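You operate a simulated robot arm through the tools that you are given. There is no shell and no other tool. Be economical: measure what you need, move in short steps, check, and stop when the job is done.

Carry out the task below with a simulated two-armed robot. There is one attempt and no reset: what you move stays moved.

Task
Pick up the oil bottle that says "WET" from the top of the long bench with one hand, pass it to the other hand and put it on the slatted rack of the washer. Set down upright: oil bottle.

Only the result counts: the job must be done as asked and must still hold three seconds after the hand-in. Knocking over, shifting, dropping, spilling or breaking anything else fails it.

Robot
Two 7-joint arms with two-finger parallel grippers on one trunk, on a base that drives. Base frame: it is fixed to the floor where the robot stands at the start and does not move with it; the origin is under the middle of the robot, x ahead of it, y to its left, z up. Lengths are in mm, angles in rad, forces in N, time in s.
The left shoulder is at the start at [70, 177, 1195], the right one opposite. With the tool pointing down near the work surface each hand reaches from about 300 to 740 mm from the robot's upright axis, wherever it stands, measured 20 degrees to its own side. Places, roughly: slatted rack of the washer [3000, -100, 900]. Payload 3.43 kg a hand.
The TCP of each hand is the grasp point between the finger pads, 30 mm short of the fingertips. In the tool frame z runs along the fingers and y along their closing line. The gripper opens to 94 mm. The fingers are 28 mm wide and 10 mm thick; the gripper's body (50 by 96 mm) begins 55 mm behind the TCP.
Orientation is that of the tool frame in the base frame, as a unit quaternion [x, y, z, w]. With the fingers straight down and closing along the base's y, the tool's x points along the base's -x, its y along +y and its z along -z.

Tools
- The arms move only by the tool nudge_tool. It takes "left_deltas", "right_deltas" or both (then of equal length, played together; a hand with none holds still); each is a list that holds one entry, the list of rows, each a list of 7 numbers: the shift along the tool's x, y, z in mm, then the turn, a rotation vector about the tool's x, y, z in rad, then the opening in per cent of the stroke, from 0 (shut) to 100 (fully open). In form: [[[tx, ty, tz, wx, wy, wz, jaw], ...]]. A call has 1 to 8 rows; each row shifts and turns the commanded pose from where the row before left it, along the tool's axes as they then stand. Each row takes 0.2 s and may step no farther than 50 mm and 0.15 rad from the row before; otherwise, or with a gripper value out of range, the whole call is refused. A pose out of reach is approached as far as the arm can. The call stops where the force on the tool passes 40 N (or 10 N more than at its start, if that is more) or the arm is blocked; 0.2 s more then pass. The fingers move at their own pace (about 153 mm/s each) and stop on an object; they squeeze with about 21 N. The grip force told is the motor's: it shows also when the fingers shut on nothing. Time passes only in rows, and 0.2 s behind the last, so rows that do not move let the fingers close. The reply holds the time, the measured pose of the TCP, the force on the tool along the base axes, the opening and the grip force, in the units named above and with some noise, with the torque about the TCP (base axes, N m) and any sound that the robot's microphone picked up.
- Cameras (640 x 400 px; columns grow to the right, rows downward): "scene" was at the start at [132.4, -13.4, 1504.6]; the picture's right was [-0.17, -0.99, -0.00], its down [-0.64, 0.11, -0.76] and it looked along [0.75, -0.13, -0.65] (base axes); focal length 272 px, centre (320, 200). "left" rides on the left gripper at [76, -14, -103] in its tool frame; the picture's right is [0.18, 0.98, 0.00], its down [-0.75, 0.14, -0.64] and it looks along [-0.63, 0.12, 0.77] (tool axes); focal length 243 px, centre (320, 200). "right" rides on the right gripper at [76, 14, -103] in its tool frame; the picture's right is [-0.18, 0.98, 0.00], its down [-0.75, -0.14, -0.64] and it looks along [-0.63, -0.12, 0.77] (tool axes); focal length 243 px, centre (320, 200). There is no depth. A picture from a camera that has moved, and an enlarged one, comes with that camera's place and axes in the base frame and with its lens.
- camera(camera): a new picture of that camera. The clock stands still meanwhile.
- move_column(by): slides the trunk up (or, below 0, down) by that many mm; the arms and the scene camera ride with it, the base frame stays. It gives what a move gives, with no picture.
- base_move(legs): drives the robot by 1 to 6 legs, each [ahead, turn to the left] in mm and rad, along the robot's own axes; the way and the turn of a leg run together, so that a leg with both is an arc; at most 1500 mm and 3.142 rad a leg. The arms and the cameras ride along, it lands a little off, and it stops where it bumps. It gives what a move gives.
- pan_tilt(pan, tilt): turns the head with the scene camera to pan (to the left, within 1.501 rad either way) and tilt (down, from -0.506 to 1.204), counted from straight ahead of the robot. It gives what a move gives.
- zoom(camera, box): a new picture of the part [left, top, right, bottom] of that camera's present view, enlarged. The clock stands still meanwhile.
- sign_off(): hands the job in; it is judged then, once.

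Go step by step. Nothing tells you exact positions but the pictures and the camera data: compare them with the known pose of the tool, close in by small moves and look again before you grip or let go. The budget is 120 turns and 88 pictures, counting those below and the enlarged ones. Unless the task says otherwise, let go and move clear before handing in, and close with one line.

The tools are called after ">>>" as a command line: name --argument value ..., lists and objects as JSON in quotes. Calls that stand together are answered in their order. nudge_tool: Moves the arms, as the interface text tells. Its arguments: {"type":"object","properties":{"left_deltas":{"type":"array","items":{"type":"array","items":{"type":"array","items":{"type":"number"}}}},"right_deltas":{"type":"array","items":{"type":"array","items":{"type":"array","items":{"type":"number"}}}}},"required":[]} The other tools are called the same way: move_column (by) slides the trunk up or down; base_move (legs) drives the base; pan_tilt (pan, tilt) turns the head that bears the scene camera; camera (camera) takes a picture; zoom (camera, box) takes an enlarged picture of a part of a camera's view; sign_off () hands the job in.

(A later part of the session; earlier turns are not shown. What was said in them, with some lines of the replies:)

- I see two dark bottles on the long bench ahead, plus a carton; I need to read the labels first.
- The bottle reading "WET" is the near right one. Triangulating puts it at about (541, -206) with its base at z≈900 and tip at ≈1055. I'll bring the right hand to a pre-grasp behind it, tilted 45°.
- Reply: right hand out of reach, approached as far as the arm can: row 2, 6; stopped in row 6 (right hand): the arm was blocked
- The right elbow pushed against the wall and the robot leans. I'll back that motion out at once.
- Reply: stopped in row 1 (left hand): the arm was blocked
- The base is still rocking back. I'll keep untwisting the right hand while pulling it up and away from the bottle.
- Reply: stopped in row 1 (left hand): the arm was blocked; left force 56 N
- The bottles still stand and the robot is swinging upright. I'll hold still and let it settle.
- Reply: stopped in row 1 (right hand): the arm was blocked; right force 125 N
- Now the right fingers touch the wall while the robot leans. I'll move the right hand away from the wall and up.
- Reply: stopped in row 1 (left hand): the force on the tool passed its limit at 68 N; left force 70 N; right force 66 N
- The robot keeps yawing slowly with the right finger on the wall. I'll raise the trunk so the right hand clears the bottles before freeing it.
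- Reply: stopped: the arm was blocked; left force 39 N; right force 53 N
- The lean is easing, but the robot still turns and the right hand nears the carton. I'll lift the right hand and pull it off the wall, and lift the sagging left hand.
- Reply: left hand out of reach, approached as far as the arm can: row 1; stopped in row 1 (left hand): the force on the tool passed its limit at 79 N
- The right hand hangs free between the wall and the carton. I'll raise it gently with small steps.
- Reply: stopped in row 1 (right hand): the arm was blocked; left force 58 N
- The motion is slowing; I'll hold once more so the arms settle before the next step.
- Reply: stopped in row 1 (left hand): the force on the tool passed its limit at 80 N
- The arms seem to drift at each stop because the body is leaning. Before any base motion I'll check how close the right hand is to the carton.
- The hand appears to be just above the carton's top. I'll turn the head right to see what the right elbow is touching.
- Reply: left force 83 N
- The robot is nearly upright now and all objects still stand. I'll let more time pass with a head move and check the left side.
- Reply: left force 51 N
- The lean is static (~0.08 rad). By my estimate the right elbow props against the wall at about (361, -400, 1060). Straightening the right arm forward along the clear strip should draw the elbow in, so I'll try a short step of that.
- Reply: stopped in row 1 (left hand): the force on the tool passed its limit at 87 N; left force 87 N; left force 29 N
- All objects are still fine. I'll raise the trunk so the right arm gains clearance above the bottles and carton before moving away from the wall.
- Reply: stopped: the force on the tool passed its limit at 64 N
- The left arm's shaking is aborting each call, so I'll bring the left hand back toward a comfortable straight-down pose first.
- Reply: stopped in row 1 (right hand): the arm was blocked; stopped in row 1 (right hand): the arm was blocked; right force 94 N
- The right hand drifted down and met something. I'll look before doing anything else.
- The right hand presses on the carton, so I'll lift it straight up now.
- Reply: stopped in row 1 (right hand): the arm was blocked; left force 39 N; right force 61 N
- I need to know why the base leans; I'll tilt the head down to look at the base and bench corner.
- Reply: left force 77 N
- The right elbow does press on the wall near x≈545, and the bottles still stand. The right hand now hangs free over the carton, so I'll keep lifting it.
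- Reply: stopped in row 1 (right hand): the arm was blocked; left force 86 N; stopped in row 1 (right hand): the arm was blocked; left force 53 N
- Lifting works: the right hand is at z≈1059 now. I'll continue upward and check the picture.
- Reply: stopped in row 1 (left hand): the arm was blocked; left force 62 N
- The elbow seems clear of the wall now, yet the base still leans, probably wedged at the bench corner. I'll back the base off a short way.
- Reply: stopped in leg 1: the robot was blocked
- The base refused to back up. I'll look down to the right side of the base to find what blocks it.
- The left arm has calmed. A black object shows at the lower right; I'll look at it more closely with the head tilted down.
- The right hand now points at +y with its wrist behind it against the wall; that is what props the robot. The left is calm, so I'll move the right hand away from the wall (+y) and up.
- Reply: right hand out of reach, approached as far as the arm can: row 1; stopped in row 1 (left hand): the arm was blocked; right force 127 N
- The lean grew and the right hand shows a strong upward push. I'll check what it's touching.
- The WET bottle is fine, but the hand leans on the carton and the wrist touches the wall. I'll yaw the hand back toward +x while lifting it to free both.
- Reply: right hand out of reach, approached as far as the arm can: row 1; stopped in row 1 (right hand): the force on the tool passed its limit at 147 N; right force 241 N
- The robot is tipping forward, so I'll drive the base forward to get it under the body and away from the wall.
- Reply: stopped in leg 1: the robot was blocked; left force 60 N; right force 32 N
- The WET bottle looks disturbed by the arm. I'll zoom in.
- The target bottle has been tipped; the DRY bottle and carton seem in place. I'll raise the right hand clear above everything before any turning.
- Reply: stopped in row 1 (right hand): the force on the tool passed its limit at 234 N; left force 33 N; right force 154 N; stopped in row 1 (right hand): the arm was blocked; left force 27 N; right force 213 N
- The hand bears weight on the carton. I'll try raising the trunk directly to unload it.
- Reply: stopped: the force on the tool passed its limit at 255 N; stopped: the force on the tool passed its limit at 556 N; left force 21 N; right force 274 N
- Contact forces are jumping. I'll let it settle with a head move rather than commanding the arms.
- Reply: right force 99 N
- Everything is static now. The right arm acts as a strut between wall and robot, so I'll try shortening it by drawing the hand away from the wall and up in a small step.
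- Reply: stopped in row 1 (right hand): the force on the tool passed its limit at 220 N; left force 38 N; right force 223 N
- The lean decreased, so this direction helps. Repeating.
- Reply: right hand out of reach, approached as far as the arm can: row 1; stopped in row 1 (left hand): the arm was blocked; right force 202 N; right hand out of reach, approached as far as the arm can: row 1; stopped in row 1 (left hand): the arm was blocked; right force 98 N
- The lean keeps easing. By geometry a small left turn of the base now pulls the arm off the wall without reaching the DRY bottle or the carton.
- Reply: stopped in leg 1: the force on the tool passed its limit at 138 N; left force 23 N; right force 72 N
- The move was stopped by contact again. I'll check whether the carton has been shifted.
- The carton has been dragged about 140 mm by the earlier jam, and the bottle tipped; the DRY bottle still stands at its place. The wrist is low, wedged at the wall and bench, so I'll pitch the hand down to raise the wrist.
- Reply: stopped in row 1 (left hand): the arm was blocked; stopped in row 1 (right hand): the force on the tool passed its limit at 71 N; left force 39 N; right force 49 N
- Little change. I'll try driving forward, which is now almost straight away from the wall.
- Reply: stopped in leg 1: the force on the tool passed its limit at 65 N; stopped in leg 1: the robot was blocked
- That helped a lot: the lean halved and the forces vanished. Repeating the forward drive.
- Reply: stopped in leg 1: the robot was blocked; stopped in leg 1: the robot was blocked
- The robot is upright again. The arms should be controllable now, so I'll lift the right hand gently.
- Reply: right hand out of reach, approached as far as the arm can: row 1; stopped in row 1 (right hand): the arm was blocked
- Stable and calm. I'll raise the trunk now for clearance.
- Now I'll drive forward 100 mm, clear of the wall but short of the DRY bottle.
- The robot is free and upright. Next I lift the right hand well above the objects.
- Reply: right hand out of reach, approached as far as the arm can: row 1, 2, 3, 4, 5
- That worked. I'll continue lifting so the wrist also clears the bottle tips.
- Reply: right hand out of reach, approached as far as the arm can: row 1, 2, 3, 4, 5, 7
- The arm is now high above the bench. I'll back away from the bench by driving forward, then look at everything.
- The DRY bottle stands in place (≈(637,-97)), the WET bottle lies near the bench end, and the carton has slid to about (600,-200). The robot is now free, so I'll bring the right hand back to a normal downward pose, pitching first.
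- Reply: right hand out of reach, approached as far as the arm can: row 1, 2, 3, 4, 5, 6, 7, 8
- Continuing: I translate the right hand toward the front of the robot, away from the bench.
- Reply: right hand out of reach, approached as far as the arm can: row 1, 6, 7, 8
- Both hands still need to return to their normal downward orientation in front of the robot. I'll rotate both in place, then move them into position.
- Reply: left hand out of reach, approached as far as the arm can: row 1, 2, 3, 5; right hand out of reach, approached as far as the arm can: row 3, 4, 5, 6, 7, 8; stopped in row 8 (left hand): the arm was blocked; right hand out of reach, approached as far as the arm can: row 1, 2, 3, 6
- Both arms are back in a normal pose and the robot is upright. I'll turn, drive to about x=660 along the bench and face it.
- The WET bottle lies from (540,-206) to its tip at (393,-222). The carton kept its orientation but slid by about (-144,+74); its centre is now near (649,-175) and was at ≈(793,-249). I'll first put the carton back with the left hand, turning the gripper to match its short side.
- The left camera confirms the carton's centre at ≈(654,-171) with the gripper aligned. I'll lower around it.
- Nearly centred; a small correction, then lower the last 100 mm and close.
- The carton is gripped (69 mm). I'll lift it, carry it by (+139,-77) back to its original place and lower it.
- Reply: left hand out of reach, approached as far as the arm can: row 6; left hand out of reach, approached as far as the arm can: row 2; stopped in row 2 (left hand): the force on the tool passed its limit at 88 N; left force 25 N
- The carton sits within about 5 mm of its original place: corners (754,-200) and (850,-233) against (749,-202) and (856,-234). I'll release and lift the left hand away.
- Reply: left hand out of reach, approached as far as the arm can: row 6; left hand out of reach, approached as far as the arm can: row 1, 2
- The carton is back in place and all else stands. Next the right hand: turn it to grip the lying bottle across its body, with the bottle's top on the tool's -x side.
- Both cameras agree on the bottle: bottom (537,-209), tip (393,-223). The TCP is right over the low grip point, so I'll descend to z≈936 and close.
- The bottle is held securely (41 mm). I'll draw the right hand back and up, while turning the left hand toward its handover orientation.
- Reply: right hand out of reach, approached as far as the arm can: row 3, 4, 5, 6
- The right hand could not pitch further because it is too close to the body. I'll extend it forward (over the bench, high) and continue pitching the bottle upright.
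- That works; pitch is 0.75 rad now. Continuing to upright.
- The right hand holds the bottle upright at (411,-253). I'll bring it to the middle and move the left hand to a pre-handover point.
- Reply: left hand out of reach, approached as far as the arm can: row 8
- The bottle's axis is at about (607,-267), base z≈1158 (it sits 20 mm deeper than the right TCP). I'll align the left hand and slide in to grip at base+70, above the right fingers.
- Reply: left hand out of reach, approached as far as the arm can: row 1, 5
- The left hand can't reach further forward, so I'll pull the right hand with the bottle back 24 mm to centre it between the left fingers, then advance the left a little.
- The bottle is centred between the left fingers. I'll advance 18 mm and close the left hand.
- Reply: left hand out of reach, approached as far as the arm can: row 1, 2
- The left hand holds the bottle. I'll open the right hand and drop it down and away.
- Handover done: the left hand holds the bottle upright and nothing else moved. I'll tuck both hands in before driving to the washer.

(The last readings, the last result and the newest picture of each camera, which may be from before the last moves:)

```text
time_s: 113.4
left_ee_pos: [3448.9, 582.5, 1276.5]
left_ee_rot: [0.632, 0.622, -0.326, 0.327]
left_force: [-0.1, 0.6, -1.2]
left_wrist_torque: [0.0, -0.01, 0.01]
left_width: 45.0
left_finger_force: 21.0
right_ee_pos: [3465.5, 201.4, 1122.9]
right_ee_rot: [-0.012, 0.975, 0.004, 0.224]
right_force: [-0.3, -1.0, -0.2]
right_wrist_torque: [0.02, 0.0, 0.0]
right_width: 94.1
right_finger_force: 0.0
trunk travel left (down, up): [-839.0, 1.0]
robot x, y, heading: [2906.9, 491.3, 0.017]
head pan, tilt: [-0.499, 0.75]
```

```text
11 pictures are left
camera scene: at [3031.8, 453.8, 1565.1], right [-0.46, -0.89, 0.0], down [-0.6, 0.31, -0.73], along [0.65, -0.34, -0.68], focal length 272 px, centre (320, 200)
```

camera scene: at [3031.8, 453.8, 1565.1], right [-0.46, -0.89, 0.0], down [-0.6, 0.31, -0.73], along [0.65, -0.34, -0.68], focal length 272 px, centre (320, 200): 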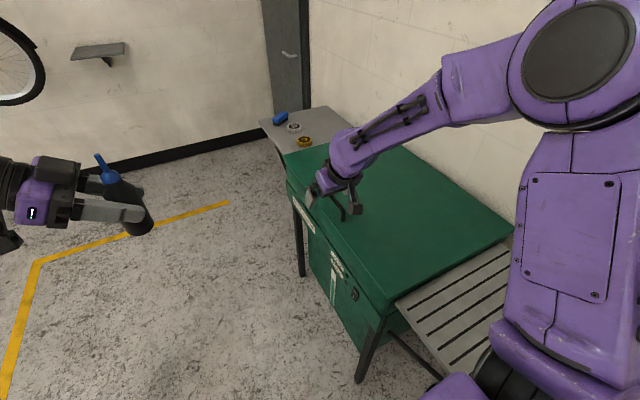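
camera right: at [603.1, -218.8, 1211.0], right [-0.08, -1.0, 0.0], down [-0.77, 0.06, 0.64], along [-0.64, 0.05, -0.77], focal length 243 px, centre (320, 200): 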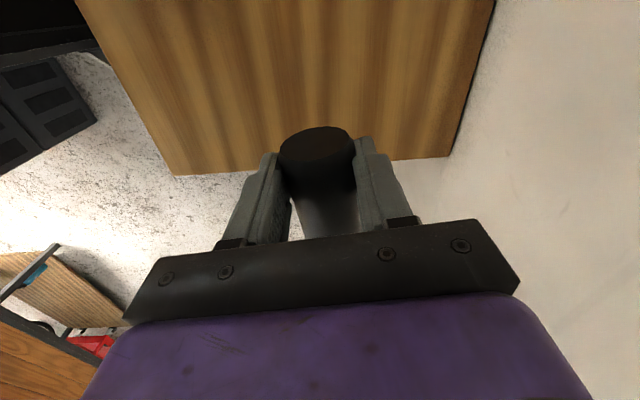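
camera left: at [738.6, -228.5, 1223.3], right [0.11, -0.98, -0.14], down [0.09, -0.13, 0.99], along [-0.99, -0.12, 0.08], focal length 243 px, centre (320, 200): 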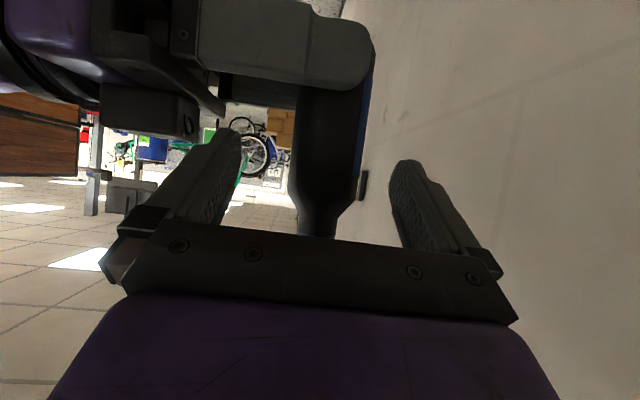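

The slatted rack's front edge is near y≈120, ending by the green lid at x≈3244. I'll turn right to face the rack.

>>> base_move --legs '[[0, -1.58]]'

>>> pan_tilt --pan 0.1 --tilt 0.8

>>> camera --camera "scene"

```text
time_s: 117.6
left_ee_pos: [2996.7, -51.0, 1276.2]
left_ee_rot: [0.887, -0.012, -0.461, -0.002]
left_force: [0.3, -0.2, -0.7]
left_wrist_torque: [0.03, -0.02, -0.01]
left_width: 45.3
left_finger_force: 20.8
right_ee_pos: [2613.7, -63.6, 1122.7]
right_ee_rot: [0.684, 0.694, -0.156, 0.161]
right_force: [-1.2, -1.1, -0.5]
right_wrist_torque: [0.02, -0.02, -0.02]
right_width: 93.9
right_finger_force: 0.0
trunk travel left (down, up): [-839.0, 1.0]
robot x, y, heading: [2908.1, 486.5, -1.567]
head pan, tilt: [-0.499, 0.75]
```

```text
time_s: 118.6
left_ee_pos: [2995.3, -49.7, 1277.0]
left_ee_rot: [0.887, -0.012, -0.462, -0.002]
left_force: [-0.2, -0.4, -1.2]
left_wrist_torque: [0.02, 0.01, -0.01]
left_width: 45.3
left_finger_force: 21.2
right_ee_pos: [2614.0, -62.3, 1122.1]
right_ee_rot: [0.685, 0.693, -0.156, 0.16]
right_force: [0.1, -0.2, -0.2]
right_wrist_torque: [0.02, 0.0, 0.01]
right_width: 93.9
right_finger_force: 0.0
trunk travel left (down, up): [-839.0, 1.0]
robot x, y, heading: [2907.9, 489.0, -1.565]
head pan, tilt: [0.099, 0.799]
```

```text
10 pictures are left
camera scene: at [2916.6, 360.4, 1561.0], right [-0.99, -0.1, 0.0], down [-0.07, 0.71, -0.7], along [0.07, -0.69, -0.72], focal length 272 px, centre (320, 200)
```

scene: 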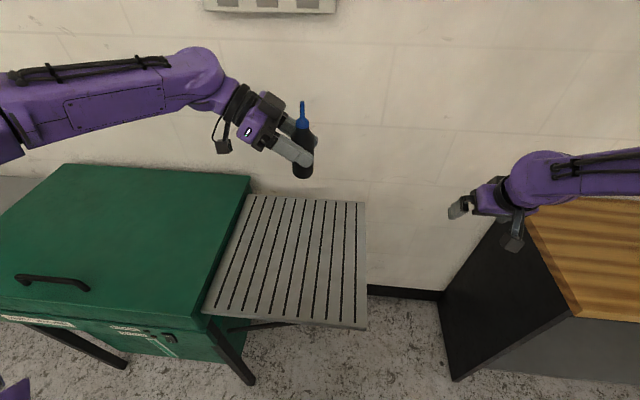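

The rack spans x≈2832–3212, y≈-275–127 at z≈900. I'll shift the bottle to x≈2930 (farther from the lid) and lower 100 mm, then check.

>>> nudge_tool --left_deltas '[[[11, 0, 28, 0, 0, 0, 10], [11, 0, 28, 0, 0, 0, 10], [11, 0, 28, 0, 0, 0, 10], [12, 0, 28, 0, 0, 0, 10], [0, 0, 0, 0, 0, 0, 10]]]'

>>> camera --camera "scene"

```text
time_s: 119.8
left_ee_pos: [2929.2, -49.2, 1173.6]
left_ee_rot: [0.887, -0.013, -0.461, -0.002]
left_force: [-0.3, 0.0, -1.0]
left_wrist_torque: [0.02, 0.03, -0.01]
left_width: 45.2
left_finger_force: 21.1
right_ee_pos: [2613.2, -63.1, 1122.5]
right_ee_rot: [0.685, 0.693, -0.157, 0.161]
right_force: [-0.7, -0.5, -1.3]
right_wrist_torque: [0.02, 0.01, 0.01]
right_width: 94.3
right_finger_force: 0.0
trunk travel left (down, up): [-839.0, 1.0]
robot x, y, heading: [2909.9, 492.6, -1.573]
head pan, tilt: [0.099, 0.799]
```

```text
9 pictures are left
camera scene: at [2916.8, 360.8, 1561.1], right [-0.99, -0.11, 0.0], down [-0.08, 0.71, -0.7], along [0.07, -0.69, -0.72], focal length 272 px, centre (320, 200)
```

scene: 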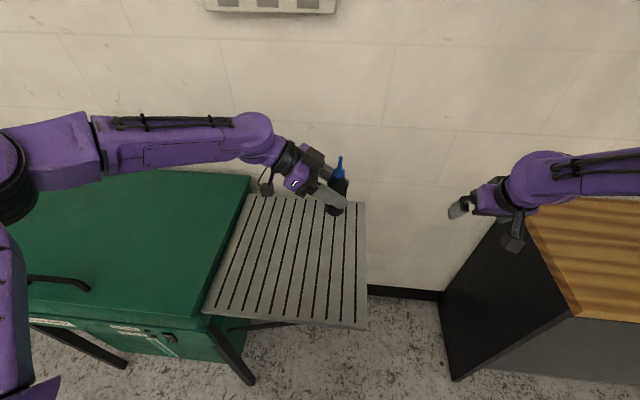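

Still clear. I'll lower 160 mm more and zoom in to check the tilt and remaining height.

>>> nudge_tool --left_deltas '[[[26, 0, 18.4, 0, 0, 0, 10], [26, 0, 18.4, 0, 0, 0, 10], [26, 0, 18.4, 0, 0, 0, 10], [26, 0, 18.4, 0, 0, 0, 10], [26, 0, 18.4, 0, 0, 0, 10], [0, 0, 0, 0, 0, 0, 10]]]'

>>> zoom --camera "scene" --box '[180, 130, 420, 330]'

```text
time_s: 121.2
left_ee_pos: [2929.7, -51.8, 1015.9]
left_ee_rot: [0.887, -0.012, -0.461, -0.002]
left_force: [-0.1, 0.1, -1.1]
left_wrist_torque: [0.03, 0.0, 0.02]
left_width: 45.1
left_finger_force: 21.1
right_ee_pos: [2613.0, -64.1, 1121.7]
right_ee_rot: [0.685, 0.693, -0.156, 0.16]
right_force: [-0.6, -0.7, -0.4]
right_wrist_torque: [-0.02, -0.01, 0.01]
right_width: 93.9
right_finger_force: 0.0
trunk travel left (down, up): [-839.0, 1.0]
robot x, y, heading: [2907.9, 492.3, -1.566]
head pan, tilt: [0.099, 0.799]
```

```text
2.00 times, centred on (300, 230) of scene
camera zoom: at [2916.6, 361.0, 1561.1], right [-0.99, -0.11, 0.0], down [-0.08, 0.71, -0.7], along [0.07, -0.69, -0.72], focal length 543 px, centre (360, 140)
```

zoom: 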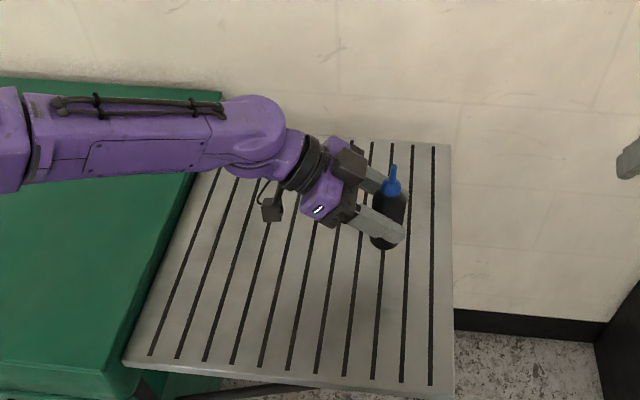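

About 45 mm remain. I'll check the bottle's tilt in the other plane with the left camera.

>>> camera --camera "left"

```text
7 pictures are left
camera left: at [3057.3, -41.3, 1013.3], right [0.08, -0.99, -0.14], down [0.09, -0.13, 0.99], along [-0.99, -0.09, 0.08], focal length 243 px, centre (320, 200)
```

left: 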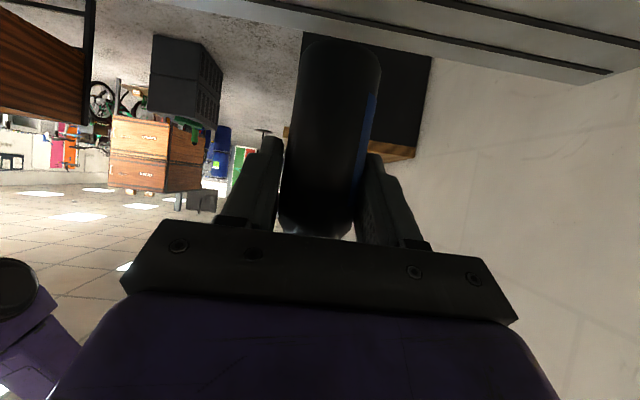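

The bottle is upright and its base is about 54 mm above the rack. I'll lower 42 mm, then creep.

>>> nudge_tool --left_deltas '[[[10, 0, 7, 0, 0, 0, 10], [10, 0, 7, 0, 0, 0, 10], [8, 0, 5.6, 0, 0, 0, 10], [6, 0, 4.2, 0, 0, 0, 10], [0, 0, 0, 0, 0, 0, 10]]]'

>>> nudge_tool --left_deltas '[[[2.4, 0, 1.7, 0, 0, 0, 10], [2.4, 0, 1.7, 0, 0, 0, 10], [0, 0, 0, 0, 0, 0, 10]]]'

>>> nudge_tool --left_deltas '[[[2.4, 0, 1.7, 0, 0, 0, 10], [0, 0, 0, 0, 0, 0, 10]]]'

```text
time_s: 122.4
left_ee_pos: [2930.3, -52.0, 974.1]
left_ee_rot: [0.887, -0.012, -0.461, -0.002]
left_force: [-0.4, 0.1, -0.9]
left_wrist_torque: [0.03, 0.02, 0.0]
left_width: 45.3
left_finger_force: 21.3
right_ee_pos: [2613.7, -63.8, 1120.6]
right_ee_rot: [0.685, 0.693, -0.156, 0.161]
right_force: [0.3, -0.1, 0.4]
right_wrist_torque: [0.0, 0.0, 0.0]
right_width: 93.9
right_finger_force: 0.1
trunk travel left (down, up): [-839.0, 1.0]
robot x, y, heading: [2912.8, 487.9, -1.565]
head pan, tilt: [0.099, 0.799]
```

```text
time_s: 123.2
left_ee_pos: [2929.6, -51.2, 968.7]
left_ee_rot: [0.887, -0.012, -0.461, -0.001]
left_force: [-0.4, -0.1, -0.9]
left_wrist_torque: [0.05, 0.0, 0.04]
left_width: 45.2
left_finger_force: 20.8
right_ee_pos: [2614.0, -63.5, 1121.9]
right_ee_rot: [0.685, 0.693, -0.156, 0.16]
right_force: [-0.6, -0.5, -0.4]
right_wrist_torque: [0.01, 0.0, -0.01]
right_width: 93.9
right_finger_force: 0.0
trunk travel left (down, up): [-839.0, 1.0]
robot x, y, heading: [2908.4, 490.7, -1.566]
head pan, tilt: [0.099, 0.799]
```

```text
time_s: 123.8
left_ee_pos: [2929.0, -51.9, 965.3]
left_ee_rot: [0.888, -0.012, -0.46, -0.001]
left_force: [-0.1, -0.4, -1.1]
left_wrist_torque: [0.03, 0.01, -0.03]
left_width: 45.2
left_finger_force: 21.0
right_ee_pos: [2612.8, -63.8, 1121.1]
right_ee_rot: [0.685, 0.693, -0.157, 0.16]
right_force: [0.8, -0.6, 0.6]
right_wrist_torque: [0.02, 0.01, -0.03]
right_width: 93.9
right_finger_force: 0.0
trunk travel left (down, up): [-839.0, 1.0]
robot x, y, heading: [2907.6, 491.9, -1.565]
head pan, tilt: [0.099, 0.799]
```

No contact yet at TCP z=965; I keep creeping in 2–3 mm steps.

>>> nudge_tool --left_deltas '[[[2, 0, 1.4, 0, 0, 0, 10], [0, 0, 0, 0, 0, 0, 10]]]'

>>> nudge_tool --left_deltas '[[[1.6, 0, 1.1, 0, 0, 0, 10], [0, 0, 0, 0, 0, 0, 10]]]'

>>> camera --camera "left"

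```text
time_s: 124.4
left_ee_pos: [2928.8, -51.8, 963.7]
left_ee_rot: [0.888, -0.012, -0.46, -0.002]
left_force: [-0.3, -0.3, -1.7]
left_wrist_torque: [-0.05, 0.0, 0.01]
left_width: 45.1
left_finger_force: 21.3
right_ee_pos: [2613.2, -62.7, 1121.4]
right_ee_rot: [0.685, 0.694, -0.156, 0.161]
right_force: [0.1, 0.1, -0.1]
right_wrist_torque: [0.01, -0.01, 0.0]
right_width: 93.9
right_finger_force: 0.1
trunk travel left (down, up): [-839.0, 1.0]
robot x, y, heading: [2908.0, 492.7, -1.572]
head pan, tilt: [0.099, 0.799]
```

```text
time_s: 125.0
left_ee_pos: [2930.4, -51.9, 960.6]
left_ee_rot: [0.887, -0.012, -0.461, -0.001]
left_force: [0.3, -0.8, -1.2]
left_wrist_torque: [-0.01, 0.0, 0.05]
left_width: 45.3
left_finger_force: 21.1
right_ee_pos: [2612.7, -64.3, 1122.2]
right_ee_rot: [0.685, 0.693, -0.157, 0.16]
right_force: [0.0, 0.7, 0.8]
right_wrist_torque: [0.02, -0.01, 0.04]
right_width: 94.0
right_finger_force: 0.0
trunk travel left (down, up): [-839.0, 1.0]
robot x, y, heading: [2905.6, 488.9, -1.568]
head pan, tilt: [0.099, 0.799]
```

```text
6 pictures are left
camera left: at [3057.2, -42.2, 958.3], right [0.08, -0.99, -0.14], down [0.09, -0.13, 0.99], along [-0.99, -0.09, 0.08], focal length 243 px, centre (320, 200)
```

left: 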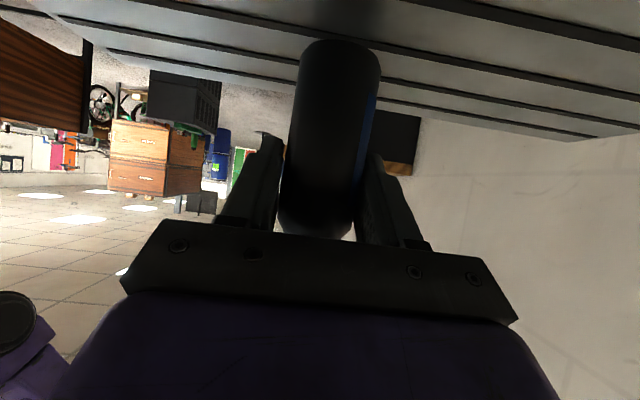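

The rack surface seems to be at about z≈888, roughly 10 mm below the bottle's base. Creeping on.

>>> nudge_tool --left_deltas '[[[2.4, 0, 1.7, 0, 0, 0, 10], [2.4, 0, 1.7, 0, 0, 0, 10], [0, 0, 0, 0, 0, 0, 10]]]'

>>> nudge_tool --left_deltas '[[[1.6, 0, 1.1, 0, 0, 0, 10], [0, 0, 0, 0, 0, 0, 10]]]'

>>> nudge_tool --left_deltas '[[[1.6, 0, 1.1, 0, 0, 0, 10], [0, 0, 0, 0, 0, 0, 10]]]'

```text
time_s: 125.8
left_ee_pos: [2928.7, -51.3, 955.7]
left_ee_rot: [0.887, -0.013, -0.461, -0.002]
left_force: [-0.3, 0.1, -0.6]
left_wrist_torque: [-0.01, -0.02, -0.02]
left_width: 45.1
left_finger_force: 20.6
right_ee_pos: [2612.8, -63.7, 1121.6]
right_ee_rot: [0.685, 0.693, -0.157, 0.16]
right_force: [-0.8, -0.1, -0.9]
right_wrist_torque: [-0.01, -0.03, 0.01]
right_width: 93.8
right_finger_force: 0.0
trunk travel left (down, up): [-839.0, 1.0]
robot x, y, heading: [2910.0, 489.8, -1.566]
head pan, tilt: [0.099, 0.799]
```

```text
time_s: 126.4
left_ee_pos: [2929.8, -52.6, 952.8]
left_ee_rot: [0.887, -0.012, -0.461, -0.001]
left_force: [0.4, 0.6, -0.9]
left_wrist_torque: [0.0, 0.02, 0.0]
left_width: 45.2
left_finger_force: 21.1
right_ee_pos: [2613.2, -63.2, 1122.8]
right_ee_rot: [0.684, 0.694, -0.157, 0.16]
right_force: [-0.1, 1.0, 0.1]
right_wrist_torque: [0.0, 0.04, 0.03]
right_width: 94.1
right_finger_force: 0.0
trunk travel left (down, up): [-839.0, 1.0]
robot x, y, heading: [2908.1, 490.3, -1.565]
head pan, tilt: [0.099, 0.799]
```

```text
time_s: 127.0
left_ee_pos: [2929.6, -52.5, 952.2]
left_ee_rot: [0.887, -0.013, -0.462, -0.001]
left_force: [-0.1, -2.7, 6.5]
left_wrist_torque: [-0.08, 0.11, 0.06]
left_width: 45.0
left_finger_force: 21.3
right_ee_pos: [2612.4, -62.7, 1121.2]
right_ee_rot: [0.685, 0.694, -0.155, 0.161]
right_force: [0.1, 0.2, 0.6]
right_wrist_torque: [-0.02, -0.03, 0.0]
right_width: 93.7
right_finger_force: 0.1
trunk travel left (down, up): [-839.0, 1.0]
robot x, y, heading: [2905.1, 491.3, -1.566]
head pan, tilt: [0.099, 0.799]
```

Contact felt (≈7 N): the bottle stands on the rack. I'll open slowly and check it before withdrawing.

>>> nudge_tool --left_deltas '[[[0, 0, 0, 0, 0, 0, 45], [0, 0, 0, 0, 0, 0, 50], [0, 0, 0, 0, 0, 0, 55], [0, 0, 0, 0, 0, 0, 65], [0, 0, 0, 0, 0, 0, 80], [0, 0, 0, 0, 0, 0, 100], [0, 0, 0, 0, 0, 0, 100]]]'

>>> camera --camera "left"

```text
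time_s: 128.6
left_ee_pos: [2929.5, -50.9, 949.8]
left_ee_rot: [0.887, -0.012, -0.461, -0.002]
left_force: [-0.5, 0.4, -0.6]
left_wrist_torque: [-0.02, 0.03, 0.01]
left_width: 94.0
left_finger_force: 0.1
right_ee_pos: [2613.3, -63.7, 1122.5]
right_ee_rot: [0.685, 0.693, -0.156, 0.161]
right_force: [-0.1, 0.0, -0.1]
right_wrist_torque: [-0.02, 0.0, 0.04]
right_width: 94.2
right_finger_force: 0.0
trunk travel left (down, up): [-839.0, 1.0]
robot x, y, heading: [2909.0, 489.7, -1.564]
head pan, tilt: [0.099, 0.799]
```

```text
5 pictures are left
camera left: at [3057.7, -41.4, 948.2], right [0.08, -0.99, -0.14], down [0.09, -0.13, 0.99], along [-0.99, -0.09, 0.08], focal length 243 px, centre (320, 200)
```

left: 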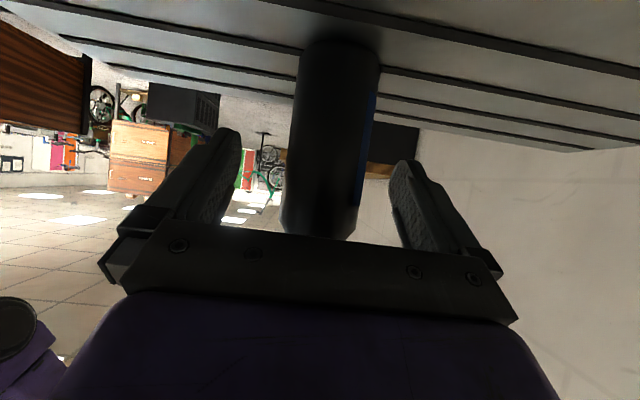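

The bottle stands upright and free between the open fingers. I'll withdraw the left hand straight back along its fingers, then check.

>>> nudge_tool --left_deltas '[[[0, 0, -15, 0, 0, 0, 100], [0, 0, -25, 0, 0, 0, 100], [0, 0, -30, 0, 0, 0, 100], [0, 0, -35, 0, 0, 0, 100], [-20, 0, -30, 0, 0, 0, 100], [-30, 0, -20, 0, 0, 0, 100], [-30, 0, -20, 0, 0, 0, 100], [-30, 0, -20, 0, 0, 0, 100]]]'

>>> camera --camera "scene"

```text
time_s: 130.4
left_ee_pos: [3025.8, -50.2, 1153.9]
left_ee_rot: [0.887, -0.011, -0.461, -0.001]
left_force: [-0.4, -0.2, 0.3]
left_wrist_torque: [0.01, 0.02, -0.01]
left_width: 93.9
left_finger_force: 0.1
right_ee_pos: [2613.0, -63.3, 1123.3]
right_ee_rot: [0.683, 0.694, -0.157, 0.162]
right_force: [-0.1, 0.1, 0.4]
right_wrist_torque: [0.01, 0.02, 0.03]
right_width: 94.2
right_finger_force: 0.0
trunk travel left (down, up): [-839.0, 1.0]
robot x, y, heading: [2907.2, 491.3, -1.568]
head pan, tilt: [0.099, 0.799]
```

```text
4 pictures are left
camera scene: at [2916.5, 361.7, 1561.1], right [-0.99, -0.11, 0.0], down [-0.08, 0.71, -0.7], along [0.07, -0.69, -0.72], focal length 272 px, centre (320, 200)
```

scene: 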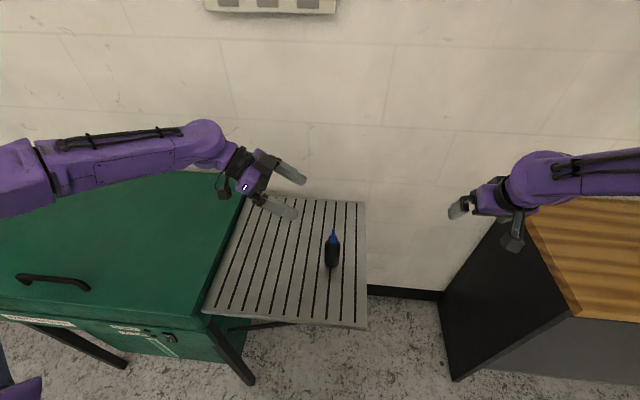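

The WET bottle stands upright and free on the slatted rack, and both hands are clear. I'm handing in.

>>> sign_off

```text
The job is handed in.
```

The WET bottle is standing upright on the washer's slatted rack, passed from the right hand to the left, and both hands are clear. It did not go cleanly, and the task said that knocking over or shifting anything else fails it. Early on the right arm jammed against the wall: it tipped the WET bottle over on the bench and dragged the carton about 160 mm. I put the carton back by hand to within about 5 mm of where it started, by camera estimate. The DRY bottle stayed in place.
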